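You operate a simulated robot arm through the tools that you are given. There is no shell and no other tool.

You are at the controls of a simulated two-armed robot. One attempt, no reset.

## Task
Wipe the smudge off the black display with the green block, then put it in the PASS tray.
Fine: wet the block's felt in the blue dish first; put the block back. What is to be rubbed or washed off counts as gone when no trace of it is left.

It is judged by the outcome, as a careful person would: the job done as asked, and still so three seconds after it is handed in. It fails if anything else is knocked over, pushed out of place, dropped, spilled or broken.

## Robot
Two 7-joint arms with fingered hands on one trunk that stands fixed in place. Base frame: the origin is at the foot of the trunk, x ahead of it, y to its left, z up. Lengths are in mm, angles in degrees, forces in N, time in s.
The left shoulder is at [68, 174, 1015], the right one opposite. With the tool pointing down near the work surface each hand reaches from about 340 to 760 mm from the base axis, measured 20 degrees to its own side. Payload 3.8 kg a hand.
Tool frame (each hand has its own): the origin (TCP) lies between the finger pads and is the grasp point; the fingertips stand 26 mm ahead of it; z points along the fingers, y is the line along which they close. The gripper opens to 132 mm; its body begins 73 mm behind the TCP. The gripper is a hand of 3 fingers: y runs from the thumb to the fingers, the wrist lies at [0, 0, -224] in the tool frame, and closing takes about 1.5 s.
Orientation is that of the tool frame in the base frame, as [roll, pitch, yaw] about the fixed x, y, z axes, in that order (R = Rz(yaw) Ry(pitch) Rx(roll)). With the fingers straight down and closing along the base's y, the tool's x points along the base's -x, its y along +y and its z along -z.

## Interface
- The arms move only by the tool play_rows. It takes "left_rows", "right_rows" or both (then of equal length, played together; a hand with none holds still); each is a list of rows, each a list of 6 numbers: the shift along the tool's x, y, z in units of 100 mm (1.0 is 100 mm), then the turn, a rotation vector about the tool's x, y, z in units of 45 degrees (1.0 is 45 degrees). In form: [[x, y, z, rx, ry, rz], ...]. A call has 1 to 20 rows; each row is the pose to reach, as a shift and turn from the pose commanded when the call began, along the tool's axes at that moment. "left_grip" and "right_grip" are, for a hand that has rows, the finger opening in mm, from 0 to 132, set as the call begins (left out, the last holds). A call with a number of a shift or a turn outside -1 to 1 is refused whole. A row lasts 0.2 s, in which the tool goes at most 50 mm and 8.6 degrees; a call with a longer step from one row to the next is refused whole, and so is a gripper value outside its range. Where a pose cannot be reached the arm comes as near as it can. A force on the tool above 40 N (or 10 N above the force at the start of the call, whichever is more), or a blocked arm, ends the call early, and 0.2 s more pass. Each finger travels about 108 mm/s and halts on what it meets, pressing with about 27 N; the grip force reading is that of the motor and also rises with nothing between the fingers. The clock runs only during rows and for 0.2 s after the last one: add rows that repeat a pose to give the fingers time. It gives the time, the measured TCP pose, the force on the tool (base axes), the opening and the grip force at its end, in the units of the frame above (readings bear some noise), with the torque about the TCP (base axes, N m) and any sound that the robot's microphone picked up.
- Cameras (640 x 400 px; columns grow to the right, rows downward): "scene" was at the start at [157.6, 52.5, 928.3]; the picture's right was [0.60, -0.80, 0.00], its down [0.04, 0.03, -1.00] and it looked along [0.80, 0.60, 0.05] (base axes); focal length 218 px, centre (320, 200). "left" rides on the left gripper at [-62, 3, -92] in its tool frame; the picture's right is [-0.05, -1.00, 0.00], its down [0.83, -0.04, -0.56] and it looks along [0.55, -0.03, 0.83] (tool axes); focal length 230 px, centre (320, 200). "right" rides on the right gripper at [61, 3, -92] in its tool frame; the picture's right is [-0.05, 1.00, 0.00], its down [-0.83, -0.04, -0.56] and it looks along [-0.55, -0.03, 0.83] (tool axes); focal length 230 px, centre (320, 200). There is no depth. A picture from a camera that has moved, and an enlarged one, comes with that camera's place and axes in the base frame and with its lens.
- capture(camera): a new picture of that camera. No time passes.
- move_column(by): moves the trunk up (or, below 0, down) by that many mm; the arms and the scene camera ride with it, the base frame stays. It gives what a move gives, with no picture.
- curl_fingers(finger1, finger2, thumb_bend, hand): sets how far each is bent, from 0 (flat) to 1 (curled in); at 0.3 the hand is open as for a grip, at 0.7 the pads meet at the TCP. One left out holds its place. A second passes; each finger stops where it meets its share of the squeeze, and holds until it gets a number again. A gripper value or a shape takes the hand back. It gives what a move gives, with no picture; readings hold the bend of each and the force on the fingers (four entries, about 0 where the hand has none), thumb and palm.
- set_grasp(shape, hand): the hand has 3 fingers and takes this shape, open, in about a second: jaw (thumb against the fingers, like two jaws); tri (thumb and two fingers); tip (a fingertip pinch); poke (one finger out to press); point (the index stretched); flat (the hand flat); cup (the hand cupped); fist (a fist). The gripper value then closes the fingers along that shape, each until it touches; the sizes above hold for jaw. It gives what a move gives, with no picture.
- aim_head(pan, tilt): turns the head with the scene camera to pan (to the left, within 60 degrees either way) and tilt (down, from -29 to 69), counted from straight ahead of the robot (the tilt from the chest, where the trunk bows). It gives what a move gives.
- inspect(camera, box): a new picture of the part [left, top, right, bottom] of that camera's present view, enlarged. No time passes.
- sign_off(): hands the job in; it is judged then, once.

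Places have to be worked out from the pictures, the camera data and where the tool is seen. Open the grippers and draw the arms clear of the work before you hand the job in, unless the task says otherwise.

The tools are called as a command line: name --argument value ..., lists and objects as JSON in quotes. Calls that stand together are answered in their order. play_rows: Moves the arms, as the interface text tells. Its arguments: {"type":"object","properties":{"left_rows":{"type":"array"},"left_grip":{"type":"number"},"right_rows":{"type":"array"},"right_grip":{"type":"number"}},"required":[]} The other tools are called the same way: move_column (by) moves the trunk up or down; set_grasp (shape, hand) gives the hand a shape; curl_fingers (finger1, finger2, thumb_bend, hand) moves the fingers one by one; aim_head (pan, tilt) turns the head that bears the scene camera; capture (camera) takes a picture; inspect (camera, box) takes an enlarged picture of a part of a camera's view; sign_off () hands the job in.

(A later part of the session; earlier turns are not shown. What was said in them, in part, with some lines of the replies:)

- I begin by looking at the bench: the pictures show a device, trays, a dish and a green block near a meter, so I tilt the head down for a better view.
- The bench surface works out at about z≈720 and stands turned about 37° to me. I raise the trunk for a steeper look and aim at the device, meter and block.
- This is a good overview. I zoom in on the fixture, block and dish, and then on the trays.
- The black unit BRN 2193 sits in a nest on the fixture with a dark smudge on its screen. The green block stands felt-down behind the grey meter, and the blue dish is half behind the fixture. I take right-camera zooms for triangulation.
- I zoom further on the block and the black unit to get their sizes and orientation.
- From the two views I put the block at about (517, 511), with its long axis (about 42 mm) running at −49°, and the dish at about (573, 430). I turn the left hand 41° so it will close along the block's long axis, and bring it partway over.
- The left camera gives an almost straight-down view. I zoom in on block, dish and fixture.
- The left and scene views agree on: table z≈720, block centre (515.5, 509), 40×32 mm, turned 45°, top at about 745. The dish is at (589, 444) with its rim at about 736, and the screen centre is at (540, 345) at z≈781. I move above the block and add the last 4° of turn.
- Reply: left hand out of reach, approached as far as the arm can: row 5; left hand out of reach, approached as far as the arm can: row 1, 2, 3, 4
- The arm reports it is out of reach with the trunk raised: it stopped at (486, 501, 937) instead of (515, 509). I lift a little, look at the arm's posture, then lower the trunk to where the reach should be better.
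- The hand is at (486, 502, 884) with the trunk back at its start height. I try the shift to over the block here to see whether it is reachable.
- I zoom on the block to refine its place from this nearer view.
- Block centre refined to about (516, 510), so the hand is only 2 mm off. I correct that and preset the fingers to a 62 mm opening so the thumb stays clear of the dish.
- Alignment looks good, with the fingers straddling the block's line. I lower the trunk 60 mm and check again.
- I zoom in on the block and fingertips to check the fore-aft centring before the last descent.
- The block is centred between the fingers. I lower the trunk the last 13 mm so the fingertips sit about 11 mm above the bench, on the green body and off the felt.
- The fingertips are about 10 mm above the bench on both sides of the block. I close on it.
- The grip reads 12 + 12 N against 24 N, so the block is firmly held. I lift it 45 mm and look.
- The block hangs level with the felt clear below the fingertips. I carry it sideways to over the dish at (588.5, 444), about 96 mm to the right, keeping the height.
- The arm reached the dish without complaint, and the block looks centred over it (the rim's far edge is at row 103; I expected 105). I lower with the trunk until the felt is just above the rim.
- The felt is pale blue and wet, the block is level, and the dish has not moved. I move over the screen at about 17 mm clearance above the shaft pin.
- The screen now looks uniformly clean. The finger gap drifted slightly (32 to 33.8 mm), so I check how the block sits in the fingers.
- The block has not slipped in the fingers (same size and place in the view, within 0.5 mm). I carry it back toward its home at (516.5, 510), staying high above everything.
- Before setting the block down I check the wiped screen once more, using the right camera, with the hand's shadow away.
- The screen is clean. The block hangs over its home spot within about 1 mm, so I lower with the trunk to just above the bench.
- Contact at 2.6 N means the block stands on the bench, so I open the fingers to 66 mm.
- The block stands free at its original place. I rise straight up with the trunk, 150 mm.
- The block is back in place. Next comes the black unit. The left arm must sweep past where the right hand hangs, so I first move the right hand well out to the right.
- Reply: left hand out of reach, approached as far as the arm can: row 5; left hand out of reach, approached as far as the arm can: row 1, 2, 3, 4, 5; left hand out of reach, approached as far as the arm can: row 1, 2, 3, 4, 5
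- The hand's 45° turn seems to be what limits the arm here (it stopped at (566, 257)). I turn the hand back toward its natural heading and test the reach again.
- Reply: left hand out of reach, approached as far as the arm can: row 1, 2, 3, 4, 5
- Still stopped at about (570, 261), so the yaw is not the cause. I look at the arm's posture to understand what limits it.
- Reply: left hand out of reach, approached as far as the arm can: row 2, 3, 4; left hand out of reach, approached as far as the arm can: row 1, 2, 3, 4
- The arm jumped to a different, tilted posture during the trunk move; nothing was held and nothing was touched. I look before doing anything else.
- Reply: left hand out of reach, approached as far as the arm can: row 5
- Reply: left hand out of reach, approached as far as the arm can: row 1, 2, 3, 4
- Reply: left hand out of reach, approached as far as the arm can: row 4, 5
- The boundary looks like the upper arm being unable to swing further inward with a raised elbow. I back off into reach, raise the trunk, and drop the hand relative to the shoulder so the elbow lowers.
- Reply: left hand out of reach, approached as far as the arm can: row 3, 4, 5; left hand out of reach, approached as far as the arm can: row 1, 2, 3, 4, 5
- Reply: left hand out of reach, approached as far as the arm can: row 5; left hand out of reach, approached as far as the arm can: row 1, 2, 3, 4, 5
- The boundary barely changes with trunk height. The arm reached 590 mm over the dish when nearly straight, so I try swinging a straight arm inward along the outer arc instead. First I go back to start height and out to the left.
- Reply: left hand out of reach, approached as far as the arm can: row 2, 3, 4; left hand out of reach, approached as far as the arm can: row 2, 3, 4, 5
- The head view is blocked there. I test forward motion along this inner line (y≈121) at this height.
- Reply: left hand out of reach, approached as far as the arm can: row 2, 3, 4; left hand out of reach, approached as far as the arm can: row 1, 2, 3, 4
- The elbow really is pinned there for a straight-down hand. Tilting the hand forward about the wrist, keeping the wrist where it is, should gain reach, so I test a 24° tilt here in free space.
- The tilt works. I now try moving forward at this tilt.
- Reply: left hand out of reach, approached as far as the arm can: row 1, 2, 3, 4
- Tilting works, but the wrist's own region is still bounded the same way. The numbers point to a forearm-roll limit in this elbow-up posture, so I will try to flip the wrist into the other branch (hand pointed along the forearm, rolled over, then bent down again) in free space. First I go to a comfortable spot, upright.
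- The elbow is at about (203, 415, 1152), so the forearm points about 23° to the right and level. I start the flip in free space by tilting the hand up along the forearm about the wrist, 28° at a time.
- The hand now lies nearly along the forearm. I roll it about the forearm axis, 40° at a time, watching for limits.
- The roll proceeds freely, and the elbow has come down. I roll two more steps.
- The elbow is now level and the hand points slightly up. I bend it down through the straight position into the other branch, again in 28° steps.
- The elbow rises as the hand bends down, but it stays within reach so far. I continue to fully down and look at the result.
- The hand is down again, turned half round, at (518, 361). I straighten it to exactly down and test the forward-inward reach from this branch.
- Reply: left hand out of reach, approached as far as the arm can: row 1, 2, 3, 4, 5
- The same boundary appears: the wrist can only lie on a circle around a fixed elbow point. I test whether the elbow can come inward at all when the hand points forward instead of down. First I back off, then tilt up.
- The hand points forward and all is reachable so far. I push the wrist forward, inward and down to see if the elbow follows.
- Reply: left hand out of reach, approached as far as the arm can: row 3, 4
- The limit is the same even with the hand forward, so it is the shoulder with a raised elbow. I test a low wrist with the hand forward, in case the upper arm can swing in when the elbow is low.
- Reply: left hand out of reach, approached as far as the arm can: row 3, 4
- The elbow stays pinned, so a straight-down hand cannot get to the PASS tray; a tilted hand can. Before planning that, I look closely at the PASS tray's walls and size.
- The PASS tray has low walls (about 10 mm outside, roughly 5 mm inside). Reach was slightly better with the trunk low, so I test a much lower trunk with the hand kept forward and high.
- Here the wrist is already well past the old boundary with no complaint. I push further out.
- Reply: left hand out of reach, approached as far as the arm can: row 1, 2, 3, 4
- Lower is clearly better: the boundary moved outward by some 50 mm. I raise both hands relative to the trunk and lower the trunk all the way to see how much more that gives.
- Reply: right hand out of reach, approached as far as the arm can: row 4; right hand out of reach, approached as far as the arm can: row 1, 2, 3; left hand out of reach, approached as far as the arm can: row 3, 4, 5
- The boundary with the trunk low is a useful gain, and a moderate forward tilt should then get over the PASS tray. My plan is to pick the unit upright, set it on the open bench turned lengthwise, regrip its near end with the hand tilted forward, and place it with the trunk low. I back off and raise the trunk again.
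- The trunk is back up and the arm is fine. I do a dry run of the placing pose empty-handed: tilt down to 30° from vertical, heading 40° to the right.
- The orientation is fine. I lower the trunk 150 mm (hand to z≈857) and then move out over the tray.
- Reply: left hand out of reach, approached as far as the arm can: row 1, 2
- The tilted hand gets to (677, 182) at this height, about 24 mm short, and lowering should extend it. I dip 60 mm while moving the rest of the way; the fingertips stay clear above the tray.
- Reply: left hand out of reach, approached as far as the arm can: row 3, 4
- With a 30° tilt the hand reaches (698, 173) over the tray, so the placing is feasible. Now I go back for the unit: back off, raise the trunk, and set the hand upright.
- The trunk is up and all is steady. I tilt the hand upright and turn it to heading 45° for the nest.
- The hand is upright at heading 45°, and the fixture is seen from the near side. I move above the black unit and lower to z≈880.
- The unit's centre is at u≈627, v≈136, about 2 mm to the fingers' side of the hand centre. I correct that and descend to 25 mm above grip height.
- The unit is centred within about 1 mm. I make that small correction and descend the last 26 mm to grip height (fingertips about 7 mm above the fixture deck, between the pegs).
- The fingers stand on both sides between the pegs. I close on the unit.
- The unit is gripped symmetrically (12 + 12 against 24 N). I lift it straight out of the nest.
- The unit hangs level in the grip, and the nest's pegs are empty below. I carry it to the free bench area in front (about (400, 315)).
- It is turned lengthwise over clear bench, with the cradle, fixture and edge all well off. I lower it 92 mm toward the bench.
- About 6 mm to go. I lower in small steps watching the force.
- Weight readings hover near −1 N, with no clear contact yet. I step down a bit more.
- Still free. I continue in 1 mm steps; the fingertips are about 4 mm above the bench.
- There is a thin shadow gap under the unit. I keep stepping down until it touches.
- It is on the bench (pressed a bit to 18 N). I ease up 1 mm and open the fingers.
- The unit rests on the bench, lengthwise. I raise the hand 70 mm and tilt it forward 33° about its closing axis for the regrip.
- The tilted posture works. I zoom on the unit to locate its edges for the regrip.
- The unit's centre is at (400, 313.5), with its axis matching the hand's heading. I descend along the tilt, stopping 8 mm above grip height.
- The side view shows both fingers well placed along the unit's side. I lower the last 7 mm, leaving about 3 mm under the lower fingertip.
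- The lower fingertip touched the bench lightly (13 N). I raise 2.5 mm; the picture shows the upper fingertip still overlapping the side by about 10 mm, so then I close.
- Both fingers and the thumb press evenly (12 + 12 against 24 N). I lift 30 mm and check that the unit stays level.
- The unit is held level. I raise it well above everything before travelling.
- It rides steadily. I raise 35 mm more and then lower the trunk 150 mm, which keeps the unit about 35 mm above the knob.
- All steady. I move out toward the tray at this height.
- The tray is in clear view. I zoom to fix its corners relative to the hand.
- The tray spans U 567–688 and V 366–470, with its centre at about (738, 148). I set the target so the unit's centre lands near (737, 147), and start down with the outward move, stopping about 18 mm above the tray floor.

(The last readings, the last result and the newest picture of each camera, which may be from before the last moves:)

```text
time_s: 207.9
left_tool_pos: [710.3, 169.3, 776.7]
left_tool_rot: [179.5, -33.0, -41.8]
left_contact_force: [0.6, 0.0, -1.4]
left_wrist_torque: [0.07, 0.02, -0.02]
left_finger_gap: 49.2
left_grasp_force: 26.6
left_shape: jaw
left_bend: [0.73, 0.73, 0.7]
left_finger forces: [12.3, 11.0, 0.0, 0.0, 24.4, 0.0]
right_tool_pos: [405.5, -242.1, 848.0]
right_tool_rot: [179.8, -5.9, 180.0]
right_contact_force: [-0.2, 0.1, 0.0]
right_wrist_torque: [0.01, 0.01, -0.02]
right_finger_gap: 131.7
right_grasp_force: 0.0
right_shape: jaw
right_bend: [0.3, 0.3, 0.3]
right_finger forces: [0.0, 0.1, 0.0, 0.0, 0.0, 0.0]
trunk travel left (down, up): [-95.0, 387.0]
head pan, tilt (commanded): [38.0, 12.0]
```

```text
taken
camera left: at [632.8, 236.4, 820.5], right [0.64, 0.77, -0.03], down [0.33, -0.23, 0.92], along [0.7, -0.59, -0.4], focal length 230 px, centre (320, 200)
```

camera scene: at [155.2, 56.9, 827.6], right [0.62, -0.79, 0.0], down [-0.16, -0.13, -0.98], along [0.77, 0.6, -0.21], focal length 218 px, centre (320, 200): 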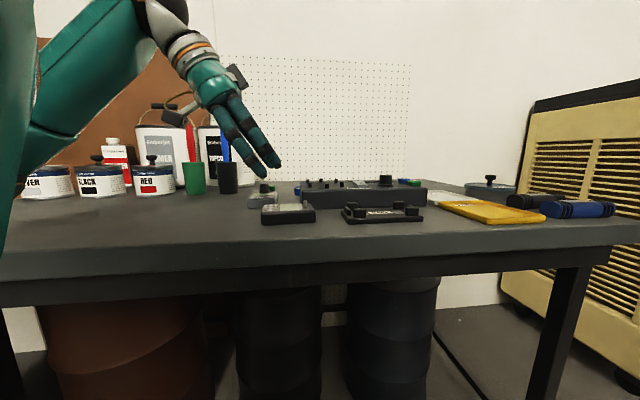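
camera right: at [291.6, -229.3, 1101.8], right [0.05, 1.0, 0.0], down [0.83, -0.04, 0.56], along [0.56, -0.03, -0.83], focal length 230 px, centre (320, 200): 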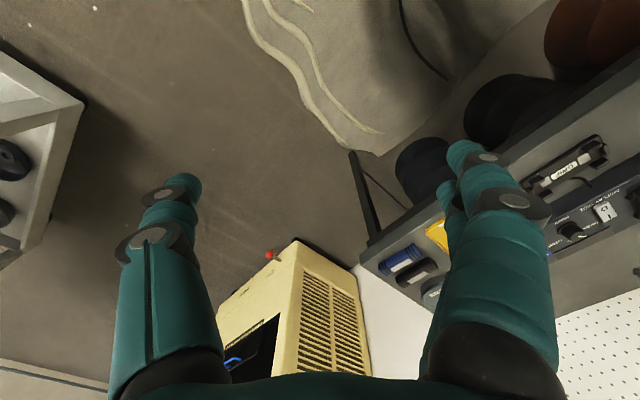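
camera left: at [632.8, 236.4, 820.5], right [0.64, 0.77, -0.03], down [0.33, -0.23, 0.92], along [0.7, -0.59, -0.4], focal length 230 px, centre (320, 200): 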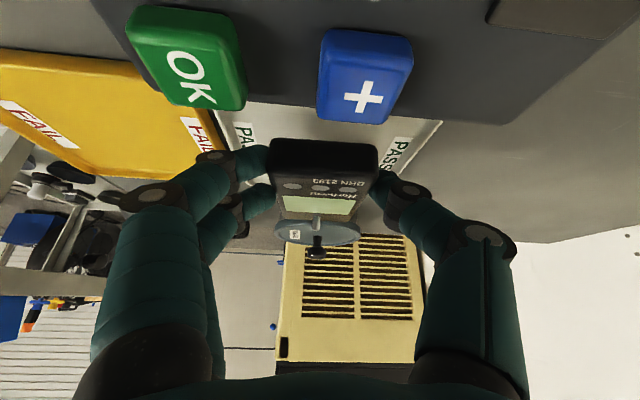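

It is over the tray with no reach trouble. Before the final lowering I check the clearance of the hand's rear and its camera box to the fixture's MODE knob with the head camera.

aim_head --pan 18 --tilt 0

capture --camera "scene"

capture --camera "right"

```text
time_s: 208.7
left_tool_pos: [711.3, 170.4, 777.2]
left_tool_rot: [179.6, -33.1, -41.8]
left_contact_force: [0.4, 0.3, 0.1]
left_wrist_torque: [0.04, 0.01, 0.0]
left_finger_gap: 49.4
left_grasp_force: 27.4
left_shape: jaw
left_bend: [0.73, 0.73, 0.7]
left_finger forces: [12.5, 10.9, 0.1, 0.0, 24.4, 0.0]
right_tool_pos: [404.6, -243.0, 848.3]
right_tool_rot: [-180.0, -5.9, 180.0]
right_contact_force: [-0.8, 0.0, 0.4]
right_wrist_torque: [0.02, -0.03, -0.02]
right_finger_gap: 131.9
right_grasp_force: 0.0
right_shape: jaw
right_bend: [0.3, 0.3, 0.3]
right_finger forces: [0.1, 0.1, 0.0, 0.1, 0.0, 0.1]
trunk travel left (down, up): [-95.0, 387.0]
head pan, tilt (commanded): [18.0, 0.0]
```

```text
taken
camera scene: at [174.3, 27.3, 688.9], right [0.31, -0.95, 0.0], down [0.0, 0.0, -1.0], along [0.95, 0.31, 0.0], focal length 218 px, centre (320, 200)
```

scene: 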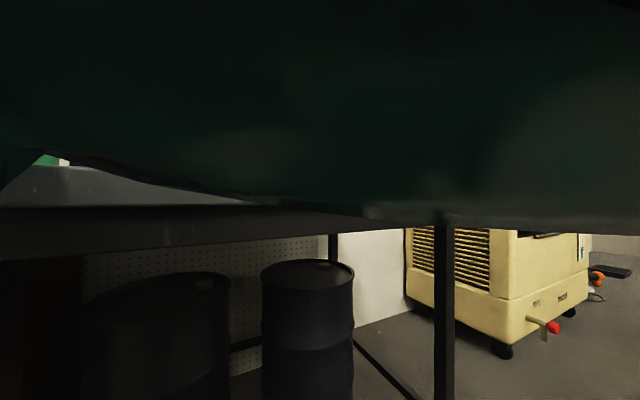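

```text
taken
camera right: at [352.5, -238.4, 946.6], right [0.05, 1.0, 0.0], down [0.88, -0.04, 0.47], along [0.47, -0.03, -0.88], focal length 230 px, centre (320, 200)
```

right: 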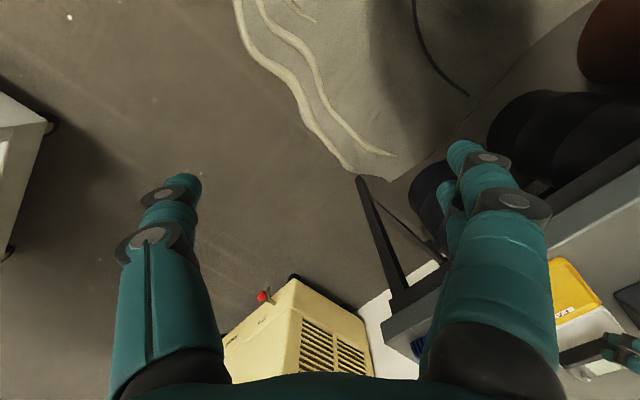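

The head view is blocked at this trunk height, but the right hand's camera can see the tray area if I turn it left. I rotate the right hand in place.

play_rows --right_rows '[[0, 0, 0, 0, 0, -0.16], [0, 0, 0, 0, 0, -0.32], [0, 0, 0, 0, 0, -0.48], [0, 0, 0, 0, 0, -0.64], [0, 0, 0, 0, 0, -0.8], [0, 0, 0, 0, 0, -0.95]]'

capture --camera "right"

```text
time_s: 210.1
left_tool_pos: [710.5, 168.2, 776.2]
left_tool_rot: [179.6, -33.0, -41.9]
left_contact_force: [-0.6, 0.1, -1.5]
left_wrist_torque: [-0.01, 0.06, -0.05]
left_finger_gap: 49.4
left_grasp_force: 27.3
left_shape: jaw
left_bend: [0.73, 0.73, 0.7]
left_finger forces: [12.3, 11.1, 0.0, 0.1, 24.4, 0.0]
right_tool_pos: [406.4, -242.3, 849.5]
right_tool_rot: [176.0, -4.2, -137.1]
right_contact_force: [0.8, -0.2, 0.6]
right_wrist_torque: [-0.02, 0.0, 0.02]
right_finger_gap: 131.9
right_grasp_force: 0.1
right_shape: jaw
right_bend: [0.3, 0.3, 0.3]
right_finger forces: [0.0, 0.0, 0.0, 0.1, 0.0, 0.0]
trunk travel left (down, up): [-95.0, 387.0]
head pan, tilt (commanded): [18.0, 0.0]
```

```text
taken
camera right: at [367.5, -280.5, 945.7], right [-0.64, 0.77, 0.07], down [0.69, 0.53, 0.49], along [0.34, 0.36, -0.87], focal length 230 px, centre (320, 200)
```

right: 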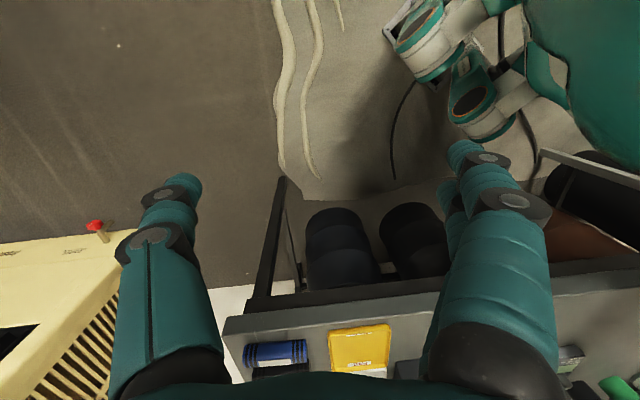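

I tilt the right hand up by 30° so its camera looks toward the tray.

play_rows --right_rows '[[0, 0, 0, 0, -0.15, 0], [0, 0, 0, 0, -0.3, 0], [0, 0, 0, 0, -0.45, 0], [0, 0, 0, 0, -0.6, 0], [0, 0, 0, 0, -0.75, 0]]'

capture --camera "right"

```text
time_s: 211.3
left_tool_pos: [711.3, 169.0, 777.2]
left_tool_rot: [179.6, -33.0, -41.8]
left_contact_force: [1.0, -0.5, -1.4]
left_wrist_torque: [0.07, 0.02, 0.01]
left_finger_gap: 49.1
left_grasp_force: 27.1
left_shape: jaw
left_bend: [0.73, 0.73, 0.7]
left_finger forces: [12.5, 10.9, 0.1, 0.0, 24.3, 0.0]
right_tool_pos: [405.1, -241.7, 848.0]
right_tool_rot: [175.5, 29.5, -139.6]
right_contact_force: [0.1, -0.2, 0.1]
right_wrist_torque: [0.0, 0.03, -0.01]
right_finger_gap: 131.9
right_grasp_force: 0.1
right_shape: jaw
right_bend: [0.3, 0.3, 0.3]
right_finger forces: [0.1, 0.0, 0.0, 0.0, 0.1, 0.1]
trunk travel left (down, up): [-95.0, 387.0]
head pan, tilt (commanded): [18.0, 0.0]
```

```text
taken
camera right: at [331.4, -308.1, 898.5], right [-0.64, 0.76, 0.09], down [0.4, 0.23, 0.89], along [0.66, 0.61, -0.45], focal length 230 px, centre (320, 200)
```

right: 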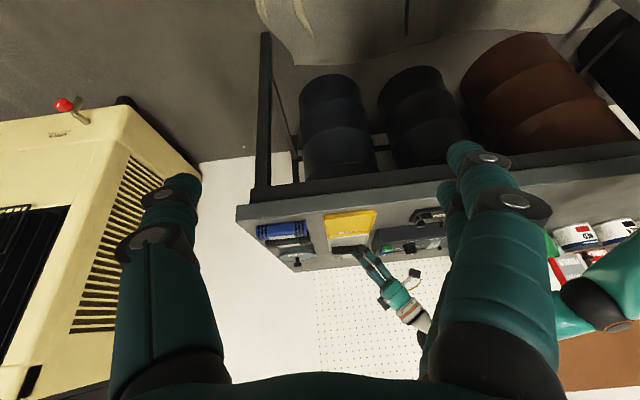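

The right camera now sees the left hand over the tray (picture inverted). I zoom in there.

inspect --camera "right" --box '[315, 210, 445, 330]'

inspect --camera "right" --box '[335, 220, 435, 285]'

```text
3.33 times, centred on (380, 270) of right
camera zoom: at [331.4, -308.1, 898.5], right [-0.64, 0.76, 0.09], down [0.4, 0.23, 0.89], along [0.66, 0.61, -0.45], focal length 767 px, centre (120, -33)
```

zoom: 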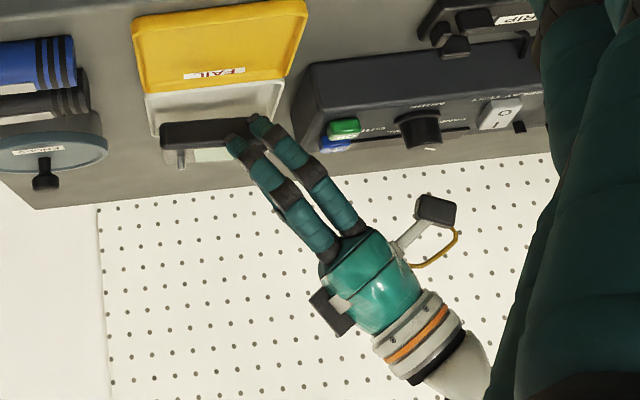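

```text
6.15 times, centred on (385, 252) of right
camera zoom: at [331.4, -308.1, 898.5], right [-0.64, 0.76, 0.09], down [0.4, 0.23, 0.89], along [0.66, 0.61, -0.45], focal length 1416 px, centre (-80, -123)
```

zoom: 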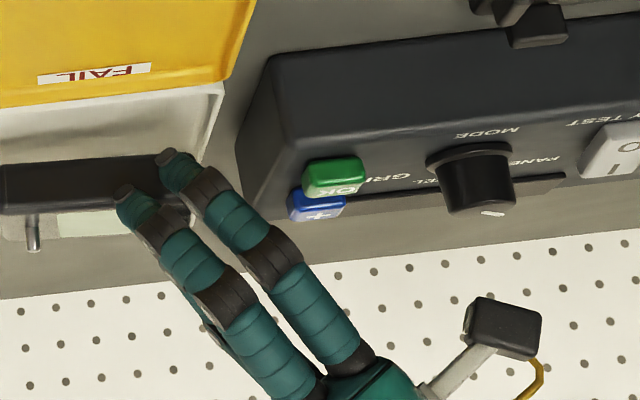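

Now it is clear: the unit is over the PASS tray, and the hand's camera box clears the knob with room to spare. I lower 12 mm straight down.

play_rows --left_rows '[[-0.02, 0, 0.034, 0, 0, 0], [-0.044, 0, 0.067, 0, 0, 0], [-0.065, 0, 0.1, 0, 0, 0]]'

inspect --camera "right" --box '[325, 215, 415, 275]'

inspect --camera "left" --box '[215, 60, 455, 210]'

```text
time_s: 212.1
left_tool_pos: [711.2, 168.7, 763.6]
left_tool_rot: [179.7, -33.0, -41.7]
left_contact_force: [0.9, 0.3, -2.3]
left_wrist_torque: [0.01, 0.04, 0.0]
left_finger_gap: 49.5
left_grasp_force: 26.7
left_shape: jaw
left_bend: [0.73, 0.73, 0.7]
left_finger forces: [12.5, 10.8, 0.0, 0.1, 24.3, 0.0]
right_tool_pos: [403.8, -241.4, 848.3]
right_tool_rot: [175.3, 29.4, -139.7]
right_contact_force: [0.8, 0.0, -0.6]
right_wrist_torque: [0.0, -0.03, 0.03]
right_finger_gap: 131.7
right_grasp_force: 0.0
right_shape: jaw
right_bend: [0.3, 0.3, 0.3]
right_finger forces: [0.1, 0.0, 0.0, 0.0, 0.1, 0.0]
trunk travel left (down, up): [-95.0, 387.0]
head pan, tilt (commanded): [18.0, 0.0]
```

```text
6.67 times, centred on (370, 245) of right
camera zoom: at [331.5, -308.1, 898.4], right [-0.64, 0.76, 0.1], down [0.4, 0.23, 0.89], along [0.65, 0.61, -0.45], focal length 1534 px, centre (-13, -100)
```

zoom: 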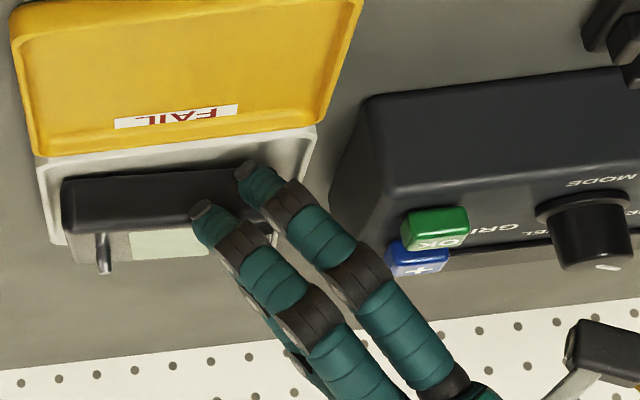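

```text
2.67 times, centred on (335, 135) of left
camera zoom: at [632.7, 235.9, 806.9], right [0.64, 0.77, -0.03], down [0.33, -0.23, 0.92], along [0.7, -0.59, -0.4], focal length 614 px, centre (280, 373)
```

zoom: 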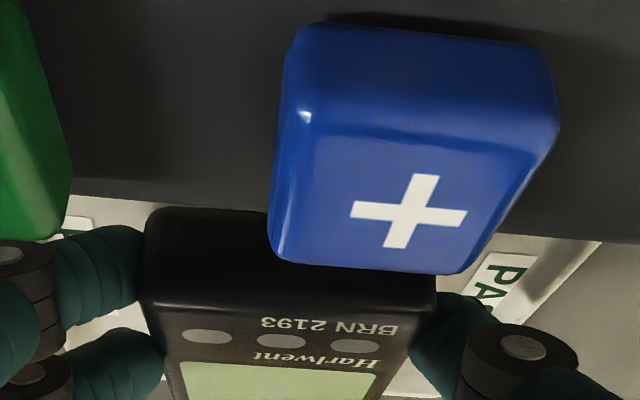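

In the right camera's view the unit sits inside the tray's outline. I lower in small steps until it touches.

play_rows --left_rows '[[-0.008, 0, 0.0125, 0, 0, 0], [-0.0164, 0, 0.025, 0, 0, 0]]'

play_rows --left_rows '[[-0.0055, 0, 0.0084, 0, 0, 0], [-0.011, 0, 0.0168, 0, 0, 0]]'

```text
time_s: 212.7
left_tool_pos: [711.5, 169.0, 759.1]
left_tool_rot: [179.6, -33.0, -41.8]
left_contact_force: [-0.5, -0.1, -0.4]
left_wrist_torque: [-0.03, 0.01, 0.03]
left_finger_gap: 49.4
left_grasp_force: 27.2
left_shape: jaw
left_bend: [0.73, 0.73, 0.7]
left_finger forces: [12.4, 11.6, 0.0, 0.1, 24.5, 0.1]
right_tool_pos: [404.6, -242.3, 848.0]
right_tool_rot: [175.3, 29.3, -139.8]
right_contact_force: [0.0, -1.3, 0.0]
right_wrist_torque: [-0.01, 0.04, -0.04]
right_finger_gap: 131.8
right_grasp_force: 0.0
right_shape: jaw
right_bend: [0.3, 0.3, 0.3]
right_finger forces: [0.0, 0.0, 0.1, 0.0, 0.0, 0.0]
trunk travel left (down, up): [-95.0, 387.0]
head pan, tilt (commanded): [18.0, 0.0]
```

```text
time_s: 213.3
left_tool_pos: [712.2, 169.1, 758.0]
left_tool_rot: [179.7, -32.9, -41.8]
left_contact_force: [-0.3, -0.1, 0.1]
left_wrist_torque: [-0.05, -0.04, -0.03]
left_finger_gap: 49.5
left_grasp_force: 27.3
left_shape: jaw
left_bend: [0.73, 0.73, 0.7]
left_finger forces: [12.2, 12.6, 0.1, 0.0, 24.8, 0.1]
right_tool_pos: [404.7, -242.9, 847.9]
right_tool_rot: [175.5, 29.4, -139.7]
right_contact_force: [0.0, 1.5, 0.2]
right_wrist_torque: [-0.02, 0.0, -0.03]
right_finger_gap: 132.1
right_grasp_force: 0.1
right_shape: jaw
right_bend: [0.3, 0.3, 0.3]
right_finger forces: [0.1, 0.0, 0.0, 0.1, 0.0, 0.1]
trunk travel left (down, up): [-95.0, 387.0]
head pan, tilt (commanded): [18.0, 0.0]
```

The finger loads are shifting, so the far end is beginning to rest. I look, then step on.

inspect --camera "right" --box '[320, 225, 380, 265]'

play_rows --left_rows '[[-0.003, 0, 0.0042, 0, 0, 0], [-0.0055, 0, 0.0084, 0, 0, 0]]'

```text
10.00 times, centred on (350, 245) of right
camera zoom: at [331.4, -308.1, 898.4], right [-0.64, 0.76, 0.1], down [0.4, 0.23, 0.89], along [0.65, 0.61, -0.45], focal length 2301 px, centre (20, -250)
```

zoom: 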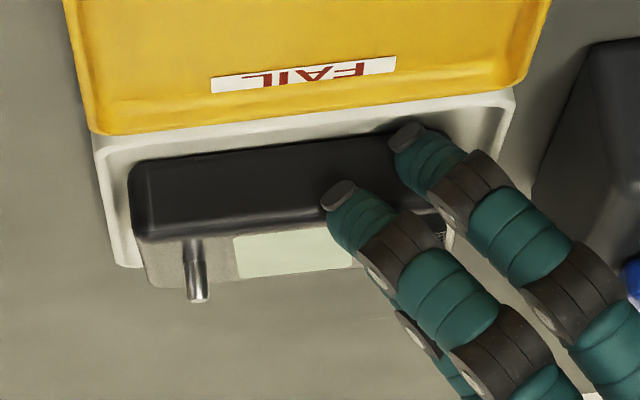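

```text
time_s: 213.9
left_tool_pos: [710.5, 168.8, 758.8]
left_tool_rot: [179.7, -33.1, -41.7]
left_contact_force: [-0.7, 0.7, 0.6]
left_wrist_torque: [-0.09, 0.0, 0.02]
left_finger_gap: 49.4
left_grasp_force: 27.4
left_shape: jaw
left_bend: [0.73, 0.74, 0.7]
left_finger forces: [12.2, 12.9, 0.0, 0.0, 25.2, 0.0]
right_tool_pos: [403.9, -242.6, 848.1]
right_tool_rot: [175.4, 29.4, -139.7]
right_contact_force: [-0.2, -0.2, 0.1]
right_wrist_torque: [-0.01, 0.01, 0.0]
right_finger_gap: 131.7
right_grasp_force: 0.2
right_shape: jaw
right_bend: [0.3, 0.3, 0.3]
right_finger forces: [0.1, 0.0, 0.0, 0.1, 0.1, 0.0]
trunk travel left (down, up): [-95.0, 387.0]
head pan, tilt (commanded): [18.0, 0.0]
```

The unit is just touching; its far end is only about 3 mm from the tray's far wall while the near side has more room. I lift slightly and shift it back 4 mm to centre it.

play_rows --left_rows '[[0.008, 0, -0.0126, 0, 0, 0], [-0.01, 0, -0.024, 0, 0, 0], [-0.026, 0, -0.034, 0, 0, 0]]'

inspect --camera "right" --box '[320, 225, 380, 265]'

```text
time_s: 214.7
left_tool_pos: [706.9, 171.5, 759.2]
left_tool_rot: [179.6, -33.1, -41.7]
left_contact_force: [0.3, 0.1, -0.2]
left_wrist_torque: [-0.02, -0.01, 0.0]
left_finger_gap: 49.4
left_grasp_force: 26.7
left_shape: jaw
left_bend: [0.73, 0.74, 0.7]
left_finger forces: [12.4, 12.6, 0.0, 0.0, 25.1, 0.1]
right_tool_pos: [404.9, -242.7, 847.7]
right_tool_rot: [175.3, 29.4, -139.6]
right_contact_force: [-0.4, -0.1, -0.2]
right_wrist_torque: [-0.01, -0.01, -0.01]
right_finger_gap: 131.7
right_grasp_force: 0.0
right_shape: jaw
right_bend: [0.3, 0.3, 0.3]
right_finger forces: [0.0, 0.1, 0.1, 0.0, 0.1, 0.0]
trunk travel left (down, up): [-95.0, 387.0]
head pan, tilt (commanded): [18.0, 0.0]
```

```text
10.00 times, centred on (350, 245) of right
camera zoom: at [331.4, -308.2, 898.4], right [-0.64, 0.76, 0.1], down [0.4, 0.23, 0.89], along [0.65, 0.61, -0.45], focal length 2301 px, centre (20, -250)
```

zoom: 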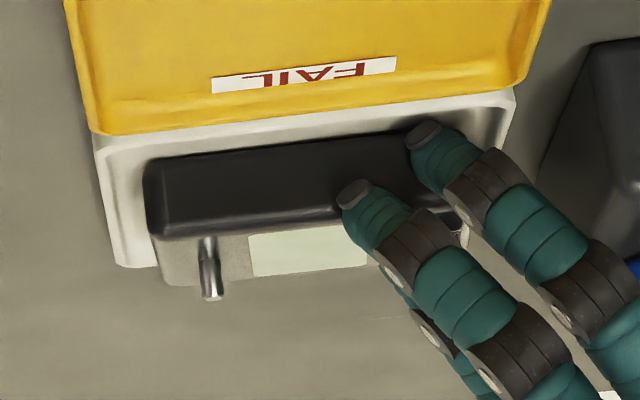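

Better centred. I lower again gently to contact.

play_rows --left_rows '[[-0.004, 0, 0.006, 0, 0, 0], [-0.008, 0, 0.0126, 0, 0, 0]]'

play_rows --left_rows '[[-0.003, 0, 0.0042, 0, 0, 0], [-0.0055, 0, 0.0084, 0, 0, 0]]'

```text
time_s: 215.3
left_tool_pos: [707.7, 170.4, 757.4]
left_tool_rot: [179.7, -33.0, -41.9]
left_contact_force: [0.3, 0.1, 1.2]
left_wrist_torque: [-0.1, -0.04, 0.01]
left_finger_gap: 49.7
left_grasp_force: 26.9
left_shape: jaw
left_bend: [0.73, 0.74, 0.7]
left_finger forces: [12.2, 13.3, 0.0, 0.0, 25.6, 0.1]
right_tool_pos: [405.8, -242.1, 848.5]
right_tool_rot: [175.5, 29.4, -139.7]
right_contact_force: [0.1, 0.0, -0.1]
right_wrist_torque: [-0.02, -0.04, -0.04]
right_finger_gap: 131.8
right_grasp_force: 0.1
right_shape: jaw
right_bend: [0.3, 0.3, 0.3]
right_finger forces: [0.0, 0.1, 0.0, 0.1, 0.1, 0.0]
trunk travel left (down, up): [-95.0, 387.0]
head pan, tilt (commanded): [18.0, 0.0]
```

```text
time_s: 215.9
left_tool_pos: [707.8, 170.3, 755.4]
left_tool_rot: [179.7, -33.1, -41.8]
left_contact_force: [-1.5, 1.4, 3.9]
left_wrist_torque: [-0.14, 0.02, -0.06]
left_finger_gap: 49.4
left_grasp_force: 27.1
left_shape: jaw
left_bend: [0.73, 0.74, 0.7]
left_finger forces: [13.8, 13.8, 0.1, 0.0, 26.3, 0.0]
right_tool_pos: [404.3, -242.4, 849.2]
right_tool_rot: [175.4, 29.4, -139.7]
right_contact_force: [0.2, -0.5, 0.5]
right_wrist_torque: [0.0, -0.03, -0.01]
right_finger_gap: 131.9
right_grasp_force: 0.0
right_shape: jaw
right_bend: [0.3, 0.3, 0.3]
right_finger forces: [0.1, 0.0, 0.1, 0.0, 0.0, 0.0]
trunk travel left (down, up): [-95.0, 387.0]
head pan, tilt (commanded): [18.0, 0.0]
```

Contact is at about 4 N with both fingers loaded evenly, so the unit is on the tray floor. I open the fingers just enough to free it.

play_rows --left_rows '[[0, 0, 0, 0, 0, 0], [0, 0, 0, 0, 0, 0], [0, 0, 0, 0, 0, 0]]' --left_grip 57

inspect --camera "right" --box '[320, 225, 380, 265]'

```text
time_s: 216.7
left_tool_pos: [707.3, 170.8, 756.0]
left_tool_rot: [179.7, -33.1, -41.7]
left_contact_force: [1.0, 1.5, 4.4]
left_wrist_torque: [-0.07, 0.03, 0.03]
left_finger_gap: 56.1
left_grasp_force: 0.0
left_shape: jaw
left_bend: [0.74, 0.73, 0.7]
left_finger forces: [4.5, 0.0, 0.0, 0.0, 0.4, 0.0]
right_tool_pos: [404.4, -242.4, 849.6]
right_tool_rot: [175.4, 29.4, -139.8]
right_contact_force: [-0.8, -0.3, 0.9]
right_wrist_torque: [0.02, 0.01, 0.02]
right_finger_gap: 131.8
right_grasp_force: 0.0
right_shape: jaw
right_bend: [0.3, 0.3, 0.3]
right_finger forces: [0.0, 0.1, 0.0, 0.0, 0.0, 0.1]
trunk travel left (down, up): [-95.0, 387.0]
head pan, tilt (commanded): [18.0, 0.0]
```

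```text
10.00 times, centred on (350, 245) of right
camera zoom: at [331.2, -308.2, 898.5], right [-0.64, 0.76, 0.1], down [0.4, 0.23, 0.89], along [0.65, 0.61, -0.45], focal length 2301 px, centre (20, -250)
```

zoom: 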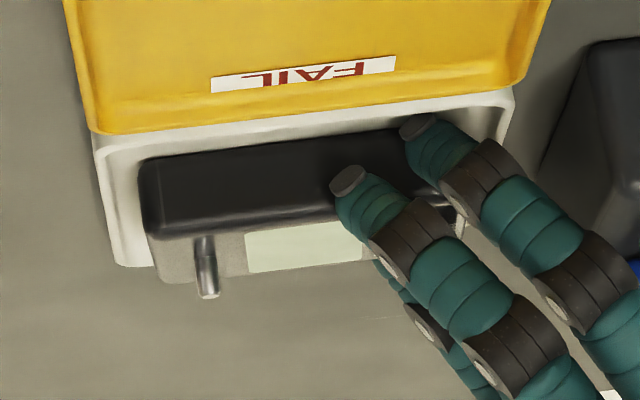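

The lower finger presses the tray lightly (4.5 N). I rise 3 mm to unload it and then check that the unit stays put.

play_rows --left_rows '[[0.008, 0, -0.0126, 0, 0, 0], [0.0164, 0, -0.025, 0, 0, 0]]'

inspect --camera "right" --box '[320, 225, 380, 265]'

```text
time_s: 217.3
left_tool_pos: [707.6, 172.2, 758.6]
left_tool_rot: [179.5, -33.0, -41.7]
left_contact_force: [-1.0, 0.8, -0.1]
left_wrist_torque: [0.02, 0.01, 0.0]
left_finger_gap: 56.7
left_grasp_force: 0.1
left_shape: jaw
left_bend: [0.73, 0.73, 0.7]
left_finger forces: [0.0, 0.0, 0.1, 0.0, 0.0, 0.0]
right_tool_pos: [404.4, -241.9, 848.4]
right_tool_rot: [175.4, 29.5, -139.7]
right_contact_force: [0.1, 0.7, -0.4]
right_wrist_torque: [0.02, 0.01, -0.03]
right_finger_gap: 131.8
right_grasp_force: 0.0
right_shape: jaw
right_bend: [0.3, 0.3, 0.3]
right_finger forces: [0.0, 0.0, 0.0, 0.1, 0.1, 0.0]
trunk travel left (down, up): [-95.0, 387.0]
head pan, tilt (commanded): [18.0, 0.0]
```

```text
10.00 times, centred on (350, 245) of right
camera zoom: at [331.4, -308.2, 898.4], right [-0.64, 0.76, 0.1], down [0.4, 0.23, 0.89], along [0.65, 0.61, -0.45], focal length 2301 px, centre (20, -250)
```

zoom: 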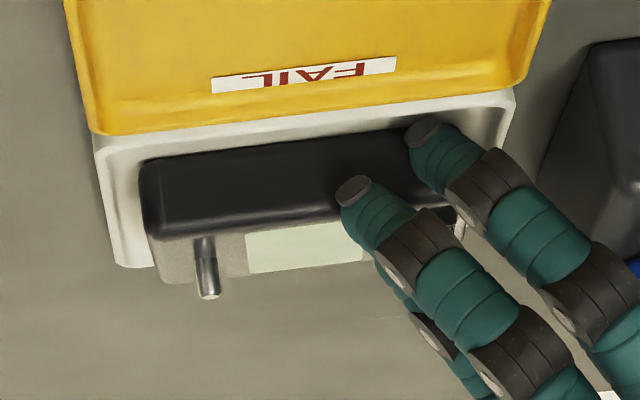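

The unit stays put and the fingers are free. I rise 15 mm, open wider, and continue up.

play_rows --left_rows '[[0.027, 0, -0.042, 0, 0, 0], [0.055, 0, -0.084, 0, 0, 0], [0.082, 0, -0.126, 0, 0, 0]]'

play_rows --left_rows '[[0.05, 0, -0.08, 0, 0, 0], [0.1, 0, -0.16, 0, 0, 0], [0.16, 0, -0.25, 0, 0, 0], [0.24, 0, -0.37, 0, 0, 0], [0.33, 0, -0.5, 0, 0, 0]]' --left_grip 76

inspect --camera "right" --box '[310, 215, 400, 275]'

inspect --camera "left" --box '[230, 60, 430, 200]'

```text
time_s: 218.1
left_tool_pos: [708.8, 170.6, 772.8]
left_tool_rot: [179.6, -33.1, -41.8]
left_contact_force: [1.3, -0.6, 0.5]
left_wrist_torque: [0.0, -0.03, -0.01]
left_finger_gap: 56.6
left_grasp_force: 0.0
left_shape: jaw
left_bend: [0.73, 0.73, 0.7]
left_finger forces: [0.1, 0.0, 0.0, 0.0, 0.0, 0.0]
right_tool_pos: [403.8, -242.3, 848.4]
right_tool_rot: [175.3, 29.4, -139.7]
right_contact_force: [0.9, -1.2, -0.5]
right_wrist_torque: [-0.02, -0.01, -0.02]
right_finger_gap: 132.1
right_grasp_force: 0.1
right_shape: jaw
right_bend: [0.3, 0.3, 0.3]
right_finger forces: [0.1, 0.0, 0.1, 0.0, 0.0, 0.1]
trunk travel left (down, up): [-95.0, 387.0]
head pan, tilt (commanded): [18.0, 0.0]
```

```text
time_s: 219.3
left_tool_pos: [707.3, 178.0, 818.6]
left_tool_rot: [179.6, -33.0, -41.8]
left_contact_force: [-0.6, -0.7, -0.6]
left_wrist_torque: [-0.01, 0.01, 0.04]
left_finger_gap: 75.0
left_grasp_force: 0.1
left_shape: jaw
left_bend: [0.72, 0.72, 0.7]
left_finger forces: [0.0, 0.0, 0.1, 0.0, 0.0, 0.0]
left hand out of reach, approached as far as the arm can: row 4, 5
right_tool_pos: [403.6, -242.7, 847.4]
right_tool_rot: [175.4, 29.3, -139.7]
right_contact_force: [0.5, 0.3, -0.5]
right_wrist_torque: [0.0, 0.03, 0.01]
right_finger_gap: 131.9
right_grasp_force: 0.0
right_shape: jaw
right_bend: [0.3, 0.3, 0.3]
right_finger forces: [0.0, 0.0, 0.0, 0.0, 0.1, 0.0]
trunk travel left (down, up): [-95.0, 387.0]
head pan, tilt (commanded): [18.0, 0.0]
```

```text
6.67 times, centred on (355, 245) of right
camera zoom: at [331.5, -308.1, 898.4], right [-0.64, 0.76, 0.1], down [0.4, 0.23, 0.89], along [0.65, 0.61, -0.45], focal length 1534 px, centre (87, -100)
```

zoom: 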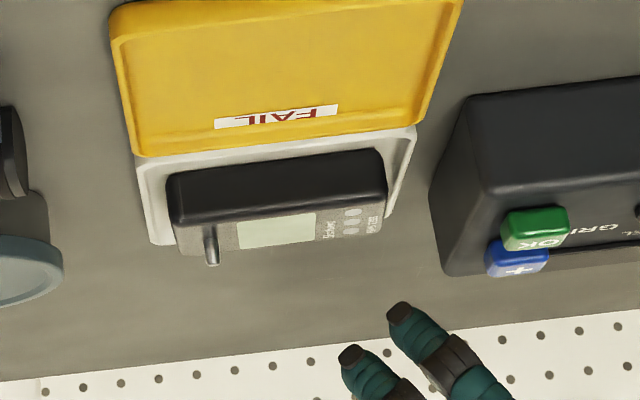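

```text
2.86 times, centred on (330, 130) of left
camera zoom: at [629.5, 245.5, 862.8], right [0.64, 0.77, -0.03], down [0.33, -0.23, 0.92], along [0.7, -0.59, -0.4], focal length 657 px, centre (291, 400)
```

zoom: 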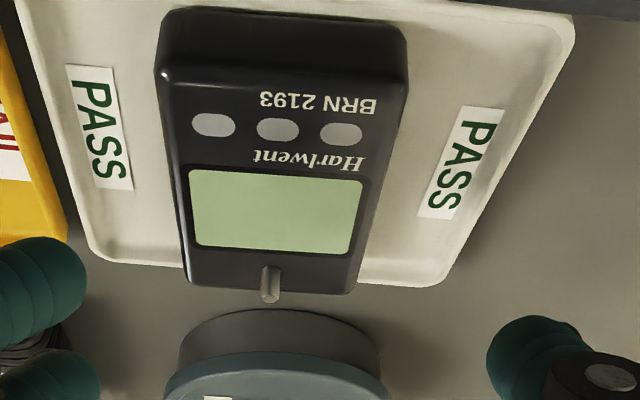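

The unit lies flat in the PASS tray with a clean screen. I back the left hand off and upward.

play_rows --left_rows '[[-0.11, 0.025, -0.16, 0, 0, 0], [-0.22, 0.05, -0.32, 0, 0, 0], [-0.33, 0.075, -0.48, 0, 0, 0], [-0.436, 0.1, -0.64, 0, 0, 0]]'

play_rows --left_rows '[[-0.2, 0.06, -0.1, 0, 0, 0], [-0.4, 0.12, -0.2, 0, 0, 0], [-0.6, 0.18, -0.3, 0, 0, 0], [-0.8, 0.24, -0.4, 0, 0, 0]]'

capture --camera "left"

```text
time_s: 220.3
left_tool_pos: [649.6, 220.3, 848.5]
left_tool_rot: [179.5, -33.0, -41.8]
left_contact_force: [0.0, -0.1, -1.0]
left_wrist_torque: [-0.02, 0.0, -0.02]
left_finger_gap: 75.4
left_grasp_force: 0.1
left_shape: jaw
left_bend: [0.72, 0.72, 0.7]
left_finger forces: [0.0, 0.1, 0.0, 0.1, 0.0, 0.1]
right_tool_pos: [404.1, -242.5, 848.6]
right_tool_rot: [175.5, 29.4, -139.6]
right_contact_force: [0.6, -0.4, -0.4]
right_wrist_torque: [0.02, -0.02, 0.01]
right_finger_gap: 132.0
right_grasp_force: 0.0
right_shape: jaw
right_bend: [0.3, 0.3, 0.3]
right_finger forces: [0.1, 0.0, 0.0, 0.0, 0.0, 0.1]
trunk travel left (down, up): [-95.0, 387.0]
head pan, tilt (commanded): [18.0, 0.0]
```

```text
time_s: 221.3
left_tool_pos: [569.0, 261.6, 838.9]
left_tool_rot: [179.7, -33.0, -41.9]
left_contact_force: [0.6, 0.9, 0.0]
left_wrist_torque: [0.0, 0.0, -0.05]
left_finger_gap: 75.5
left_grasp_force: 0.1
left_shape: jaw
left_bend: [0.72, 0.72, 0.7]
left_finger forces: [0.0, 0.0, 0.0, 0.1, 0.1, 0.0]
right_tool_pos: [404.3, -240.9, 847.9]
right_tool_rot: [175.4, 29.4, -139.7]
right_contact_force: [0.0, 0.2, -1.1]
right_wrist_torque: [0.02, -0.02, -0.01]
right_finger_gap: 131.8
right_grasp_force: 0.0
right_shape: jaw
right_bend: [0.3, 0.3, 0.3]
right_finger forces: [0.1, 0.0, 0.0, 0.1, 0.0, 0.0]
trunk travel left (down, up): [-95.0, 387.0]
head pan, tilt (commanded): [18.0, 0.0]
```

```text
taken
camera left: at [490.3, 328.1, 882.5], right [0.64, 0.77, -0.03], down [0.32, -0.23, 0.92], along [0.7, -0.59, -0.4], focal length 230 px, centre (320, 200)
```

left: 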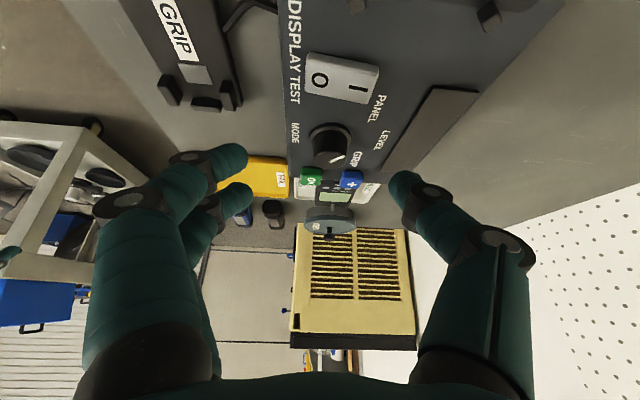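

All is clear. I raise the trunk back to its starting height in two steps, which lifts both hands well above the bench.

move_column --by 115

move_column --by 115

play_rows --left_rows '[[-0.2, 0, -0.1, 0, -0.15, 0], [-0.4, 0, -0.2, 0, -0.3, 0], [-0.6, 0, -0.3, 0, -0.45, 0], [-0.8, 0, -0.4, 0, -0.6, 0], [-0.95, 0, -0.45, 0, -0.733, 0]]'

```text
time_s: 222.8
left_tool_pos: [566.2, 262.2, 952.7]
left_tool_rot: [179.6, -32.9, -41.8]
left_contact_force: [0.5, 0.1, 0.4]
left_wrist_torque: [0.0, 0.02, -0.01]
left_finger_gap: 75.4
left_grasp_force: 0.1
left_shape: jaw
left_bend: [0.72, 0.72, 0.7]
left_finger forces: [0.0, 0.0, 0.0, 0.1, 0.0, 0.0]
right_tool_pos: [404.8, -242.6, 963.3]
right_tool_rot: [175.5, 29.4, -139.7]
right_contact_force: [-0.6, -0.7, 0.2]
right_wrist_torque: [-0.03, -0.03, 0.03]
right_finger_gap: 132.1
right_grasp_force: 0.1
right_shape: jaw
right_bend: [0.3, 0.3, 0.3]
right_finger forces: [0.0, 0.0, 0.1, 0.0, 0.1, 0.1]
trunk travel left (down, up): [-210.0, 272.0]
head pan, tilt (commanded): [18.0, 0.0]
```

```text
time_s: 224.2
left_tool_pos: [566.6, 260.6, 1067.3]
left_tool_rot: [179.6, -32.9, -41.7]
left_contact_force: [0.3, -0.3, -0.5]
left_wrist_torque: [-0.02, 0.02, 0.01]
left_finger_gap: 75.6
left_grasp_force: 0.0
left_shape: jaw
left_bend: [0.72, 0.72, 0.7]
left_finger forces: [0.0, 0.0, 0.0, 0.0, 0.0, 0.0]
right_tool_pos: [404.5, -243.4, 1078.0]
right_tool_rot: [175.5, 29.5, -139.7]
right_contact_force: [0.1, -0.5, 0.1]
right_wrist_torque: [-0.02, -0.03, -0.01]
right_finger_gap: 132.0
right_grasp_force: 0.2
right_shape: jaw
right_bend: [0.3, 0.3, 0.3]
right_finger forces: [0.1, 0.0, 0.1, 0.0, 0.0, 0.0]
trunk travel left (down, up): [-325.0, 157.0]
head pan, tilt (commanded): [18.0, 0.0]
```

```text
time_s: 225.4
left_tool_pos: [489.4, 329.2, 1051.4]
left_tool_rot: [179.7, 0.1, -42.1]
left_contact_force: [0.1, -0.9, -0.5]
left_wrist_torque: [-0.02, 0.04, 0.01]
left_finger_gap: 75.7
left_grasp_force: 0.1
left_shape: jaw
left_bend: [0.72, 0.72, 0.7]
left_finger forces: [0.0, 0.1, 0.0, 0.0, 0.0, 0.1]
right_tool_pos: [404.8, -243.5, 1078.6]
right_tool_rot: [175.5, 29.4, -139.7]
right_contact_force: [0.4, -0.8, 1.1]
right_wrist_torque: [0.0, 0.0, -0.03]
right_finger_gap: 131.7
right_grasp_force: 0.0
right_shape: jaw
right_bend: [0.3, 0.3, 0.3]
right_finger forces: [0.1, 0.1, 0.1, 0.1, 0.1, 0.0]
trunk travel left (down, up): [-325.0, 157.0]
head pan, tilt (commanded): [18.0, 0.0]
```

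I draw the left hand further back, open it, and raise the trunk for a final overview picture.

play_rows --left_rows '[[-0.23, 0.02, -0.05, 0, 0, 0], [-0.46, 0.05, -0.1, 0, 0, 0], [-0.69, 0.07, -0.15, 0, 0, 0], [-0.92, 0.093, -0.2, 0, 0, 0]]' --left_grip 132

move_column --by 130

aim_head --pan 36 --tilt 38

capture --camera "scene"

```text
time_s: 226.4
left_tool_pos: [413.2, 386.3, 1074.9]
left_tool_rot: [179.7, 0.0, -42.1]
left_contact_force: [-0.2, -0.3, 0.8]
left_wrist_torque: [0.01, 0.01, -0.01]
left_finger_gap: 132.0
left_grasp_force: 0.2
left_shape: jaw
left_bend: [0.3, 0.3, 0.3]
left_finger forces: [0.0, 0.0, 0.0, 0.1, 0.0, 0.1]
right_tool_pos: [403.8, -242.7, 1077.5]
right_tool_rot: [175.3, 29.3, -139.7]
right_contact_force: [-0.7, -0.3, 0.3]
right_wrist_torque: [0.02, -0.01, -0.01]
right_finger_gap: 131.8
right_grasp_force: 0.1
right_shape: jaw
right_bend: [0.3, 0.3, 0.3]
right_finger forces: [0.0, 0.1, 0.1, 0.0, 0.0, 0.0]
trunk travel left (down, up): [-325.0, 157.0]
head pan, tilt (commanded): [18.0, 0.0]
```

```text
time_s: 228.0
left_tool_pos: [415.3, 385.2, 1203.0]
left_tool_rot: [179.5, 0.2, -42.0]
left_contact_force: [-0.9, 0.0, 0.3]
left_wrist_torque: [0.0, 0.03, -0.01]
left_finger_gap: 132.0
left_grasp_force: 0.1
left_shape: jaw
left_bend: [0.3, 0.3, 0.3]
left_finger forces: [0.0, 0.0, 0.0, 0.0, 0.1, 0.0]
right_tool_pos: [405.1, -243.6, 1207.4]
right_tool_rot: [175.2, 29.3, -139.7]
right_contact_force: [0.3, 0.2, -0.2]
right_wrist_torque: [-0.02, 0.01, -0.01]
right_finger_gap: 131.9
right_grasp_force: 0.0
right_shape: jaw
right_bend: [0.3, 0.3, 0.3]
right_finger forces: [0.1, 0.1, 0.0, 0.1, 0.0, 0.0]
trunk travel left (down, up): [-455.0, 27.0]
head pan, tilt (commanded): [18.0, 0.0]
```

```text
time_s: 229.0
left_tool_pos: [414.4, 384.8, 1204.7]
left_tool_rot: [179.8, 0.0, -42.0]
left_contact_force: [-0.7, 0.7, 0.4]
left_wrist_torque: [0.0, 0.0, 0.02]
left_finger_gap: 132.0
left_grasp_force: 0.1
left_shape: jaw
left_bend: [0.3, 0.3, 0.3]
left_finger forces: [0.0, 0.0, 0.0, 0.0, 0.0, 0.0]
right_tool_pos: [404.6, -243.6, 1208.6]
right_tool_rot: [175.5, 29.3, -139.7]
right_contact_force: [-0.3, -1.0, -0.5]
right_wrist_torque: [0.03, 0.0, -0.03]
right_finger_gap: 132.2
right_grasp_force: 0.0
right_shape: jaw
right_bend: [0.3, 0.3, 0.3]
right_finger forces: [0.1, 0.0, 0.0, 0.0, 0.0, 0.0]
trunk travel left (down, up): [-455.0, 27.0]
head pan, tilt (commanded): [36.0, 38.0]
```

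```text
taken
camera scene: at [174.9, 50.1, 1018.5], right [0.59, -0.81, 0.0], down [-0.5, -0.36, -0.79], along [0.64, 0.46, -0.61], focal length 218 px, centre (320, 200)
```

scene: 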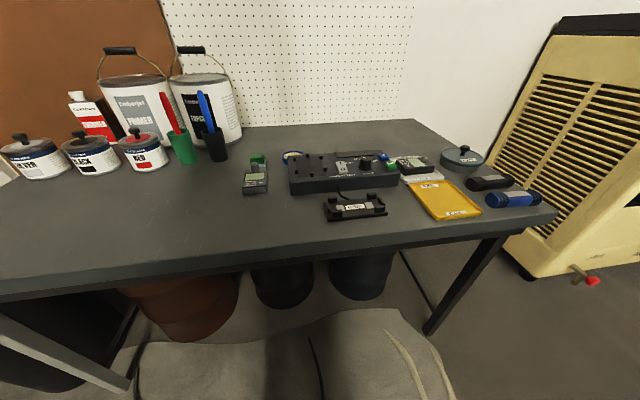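

The overview looks right. I zoom in on the tray with the unit, and on the block and dish, to confirm everything is in order.

inspect --camera "scene" --box '[380, 140, 500, 225]'

inspect --camera "scene" --box '[235, 140, 365, 225]'

inspect --camera "scene" --box '[392, 148, 440, 180]'

capture --camera "left"

```text
4.71 times, centred on (440, 182) of scene
camera zoom: at [174.9, 50.1, 1018.5], right [0.59, -0.81, 0.0], down [-0.5, -0.36, -0.79], along [0.64, 0.46, -0.61], focal length 1024 px, centre (-245, 282)
```

zoom: 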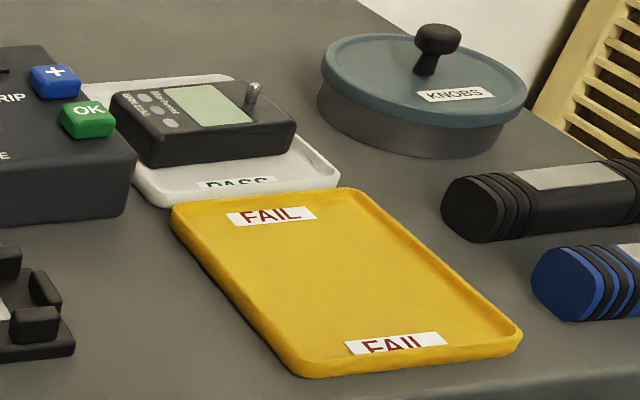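

```text
4.71 times, centred on (300, 182) of scene
camera zoom: at [174.9, 50.1, 1018.5], right [0.59, -0.81, 0.0], down [-0.5, -0.36, -0.79], along [0.64, 0.46, -0.61], focal length 1024 px, centre (414, 282)
```

zoom: 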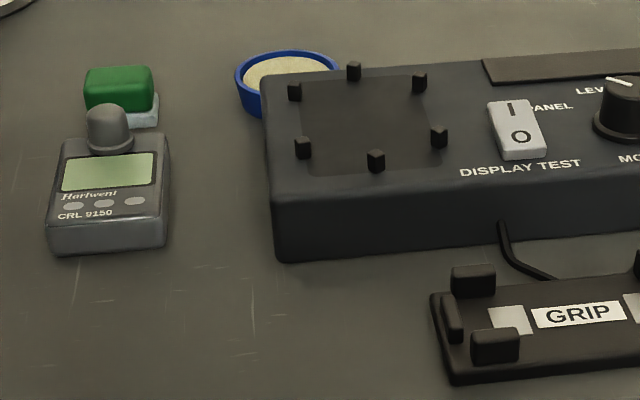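

```text
12.50 times, centred on (416, 164) of scene
camera zoom: at [174.9, 50.1, 1018.5], right [0.59, -0.81, 0.0], down [-0.5, -0.36, -0.79], along [0.64, 0.46, -0.61], focal length 2721 px, centre (-880, 650)
```

zoom: 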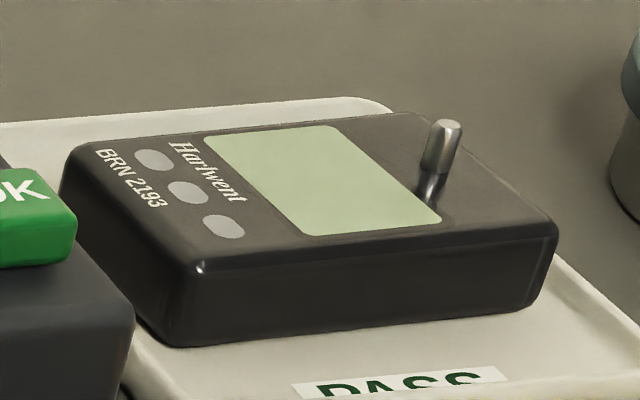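

```text
taken
camera left: at [366.6, 425.5, 1296.9], right [0.63, 0.78, -0.01], down [0.65, -0.52, 0.56], along [0.43, -0.35, -0.83], focal length 230 px, centre (320, 200)
```

left: 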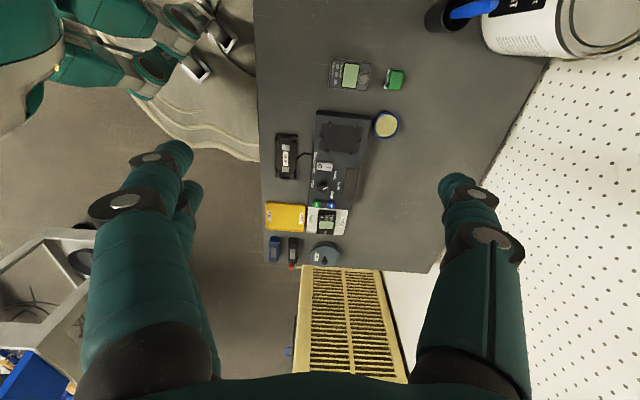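

The unit lies flat in the tray, and the block, dish and grey meter stand in their places. One last top-down zoom confirms the unit is fully inside the tray.

inspect --camera "left" --box '[295, 195, 360, 245]'

inspect --camera "left" --box '[320, 40, 420, 145]'

```text
8.00 times, centred on (328, 220) of left
camera zoom: at [366.6, 425.5, 1296.9], right [0.63, 0.78, -0.01], down [0.65, -0.52, 0.56], along [0.43, -0.35, -0.83], focal length 1841 px, centre (260, 40)
```

zoom: 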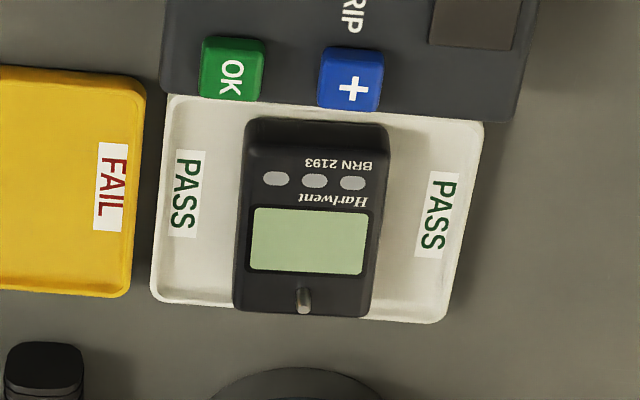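

```text
3.81 times, centred on (370, 92) of left
camera zoom: at [366.6, 425.5, 1296.9], right [0.63, 0.78, -0.01], down [0.65, -0.52, 0.56], along [0.43, -0.35, -0.83], focal length 876 px, centre (130, 610)
```

zoom: 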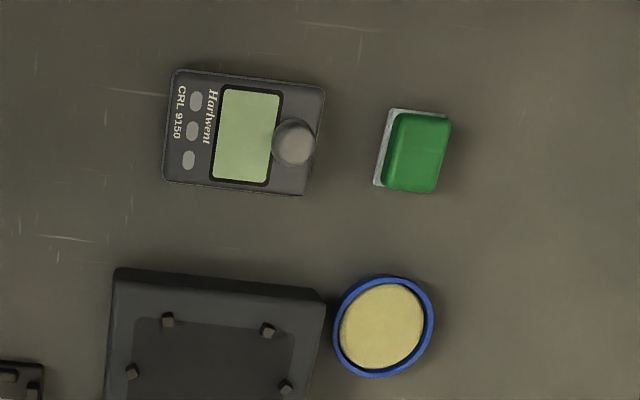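

The smudge is gone, the black unit lies flat inside the PASS tray, and the block is back on its felt. The dish and everything else are in place, and both hands are open and clear, so I hand the job in.

sign_off

```text
The job is handed in.
```

The smudge is off the black display, and the unit (BRN 2193) now lies flat in the PASS tray. I handed the job in; no verdict came back with it.

- **Wipe:** I wetted the green block's felt in the blue dish and rubbed the screen. The first light pass left a mark. After two firmer rounds I could see no trace in close-ups from several angles.
- **Block:** It is back behind the grey meter, felt down. The felt is still damp.
- **Black unit:** I could not place it straight from the nest. I first set it down on the open bench in front of the fixture, regripped it with the hand tilted, and then put it in the tray. The final picture shows it inside the tray walls, screen up.
- **Surroundings:** The dish, grey meter, fixture, FAIL tray and paint cans look as they were in the final pictures. Both hands are open and clear of the bench.

While placing the unit, a fingertip pressed briefly on the PASS tray (about 4.5 N), and the tray did not visibly shift. One fingertip also touched the bench at about 13 N during the regrip, and nothing moved.
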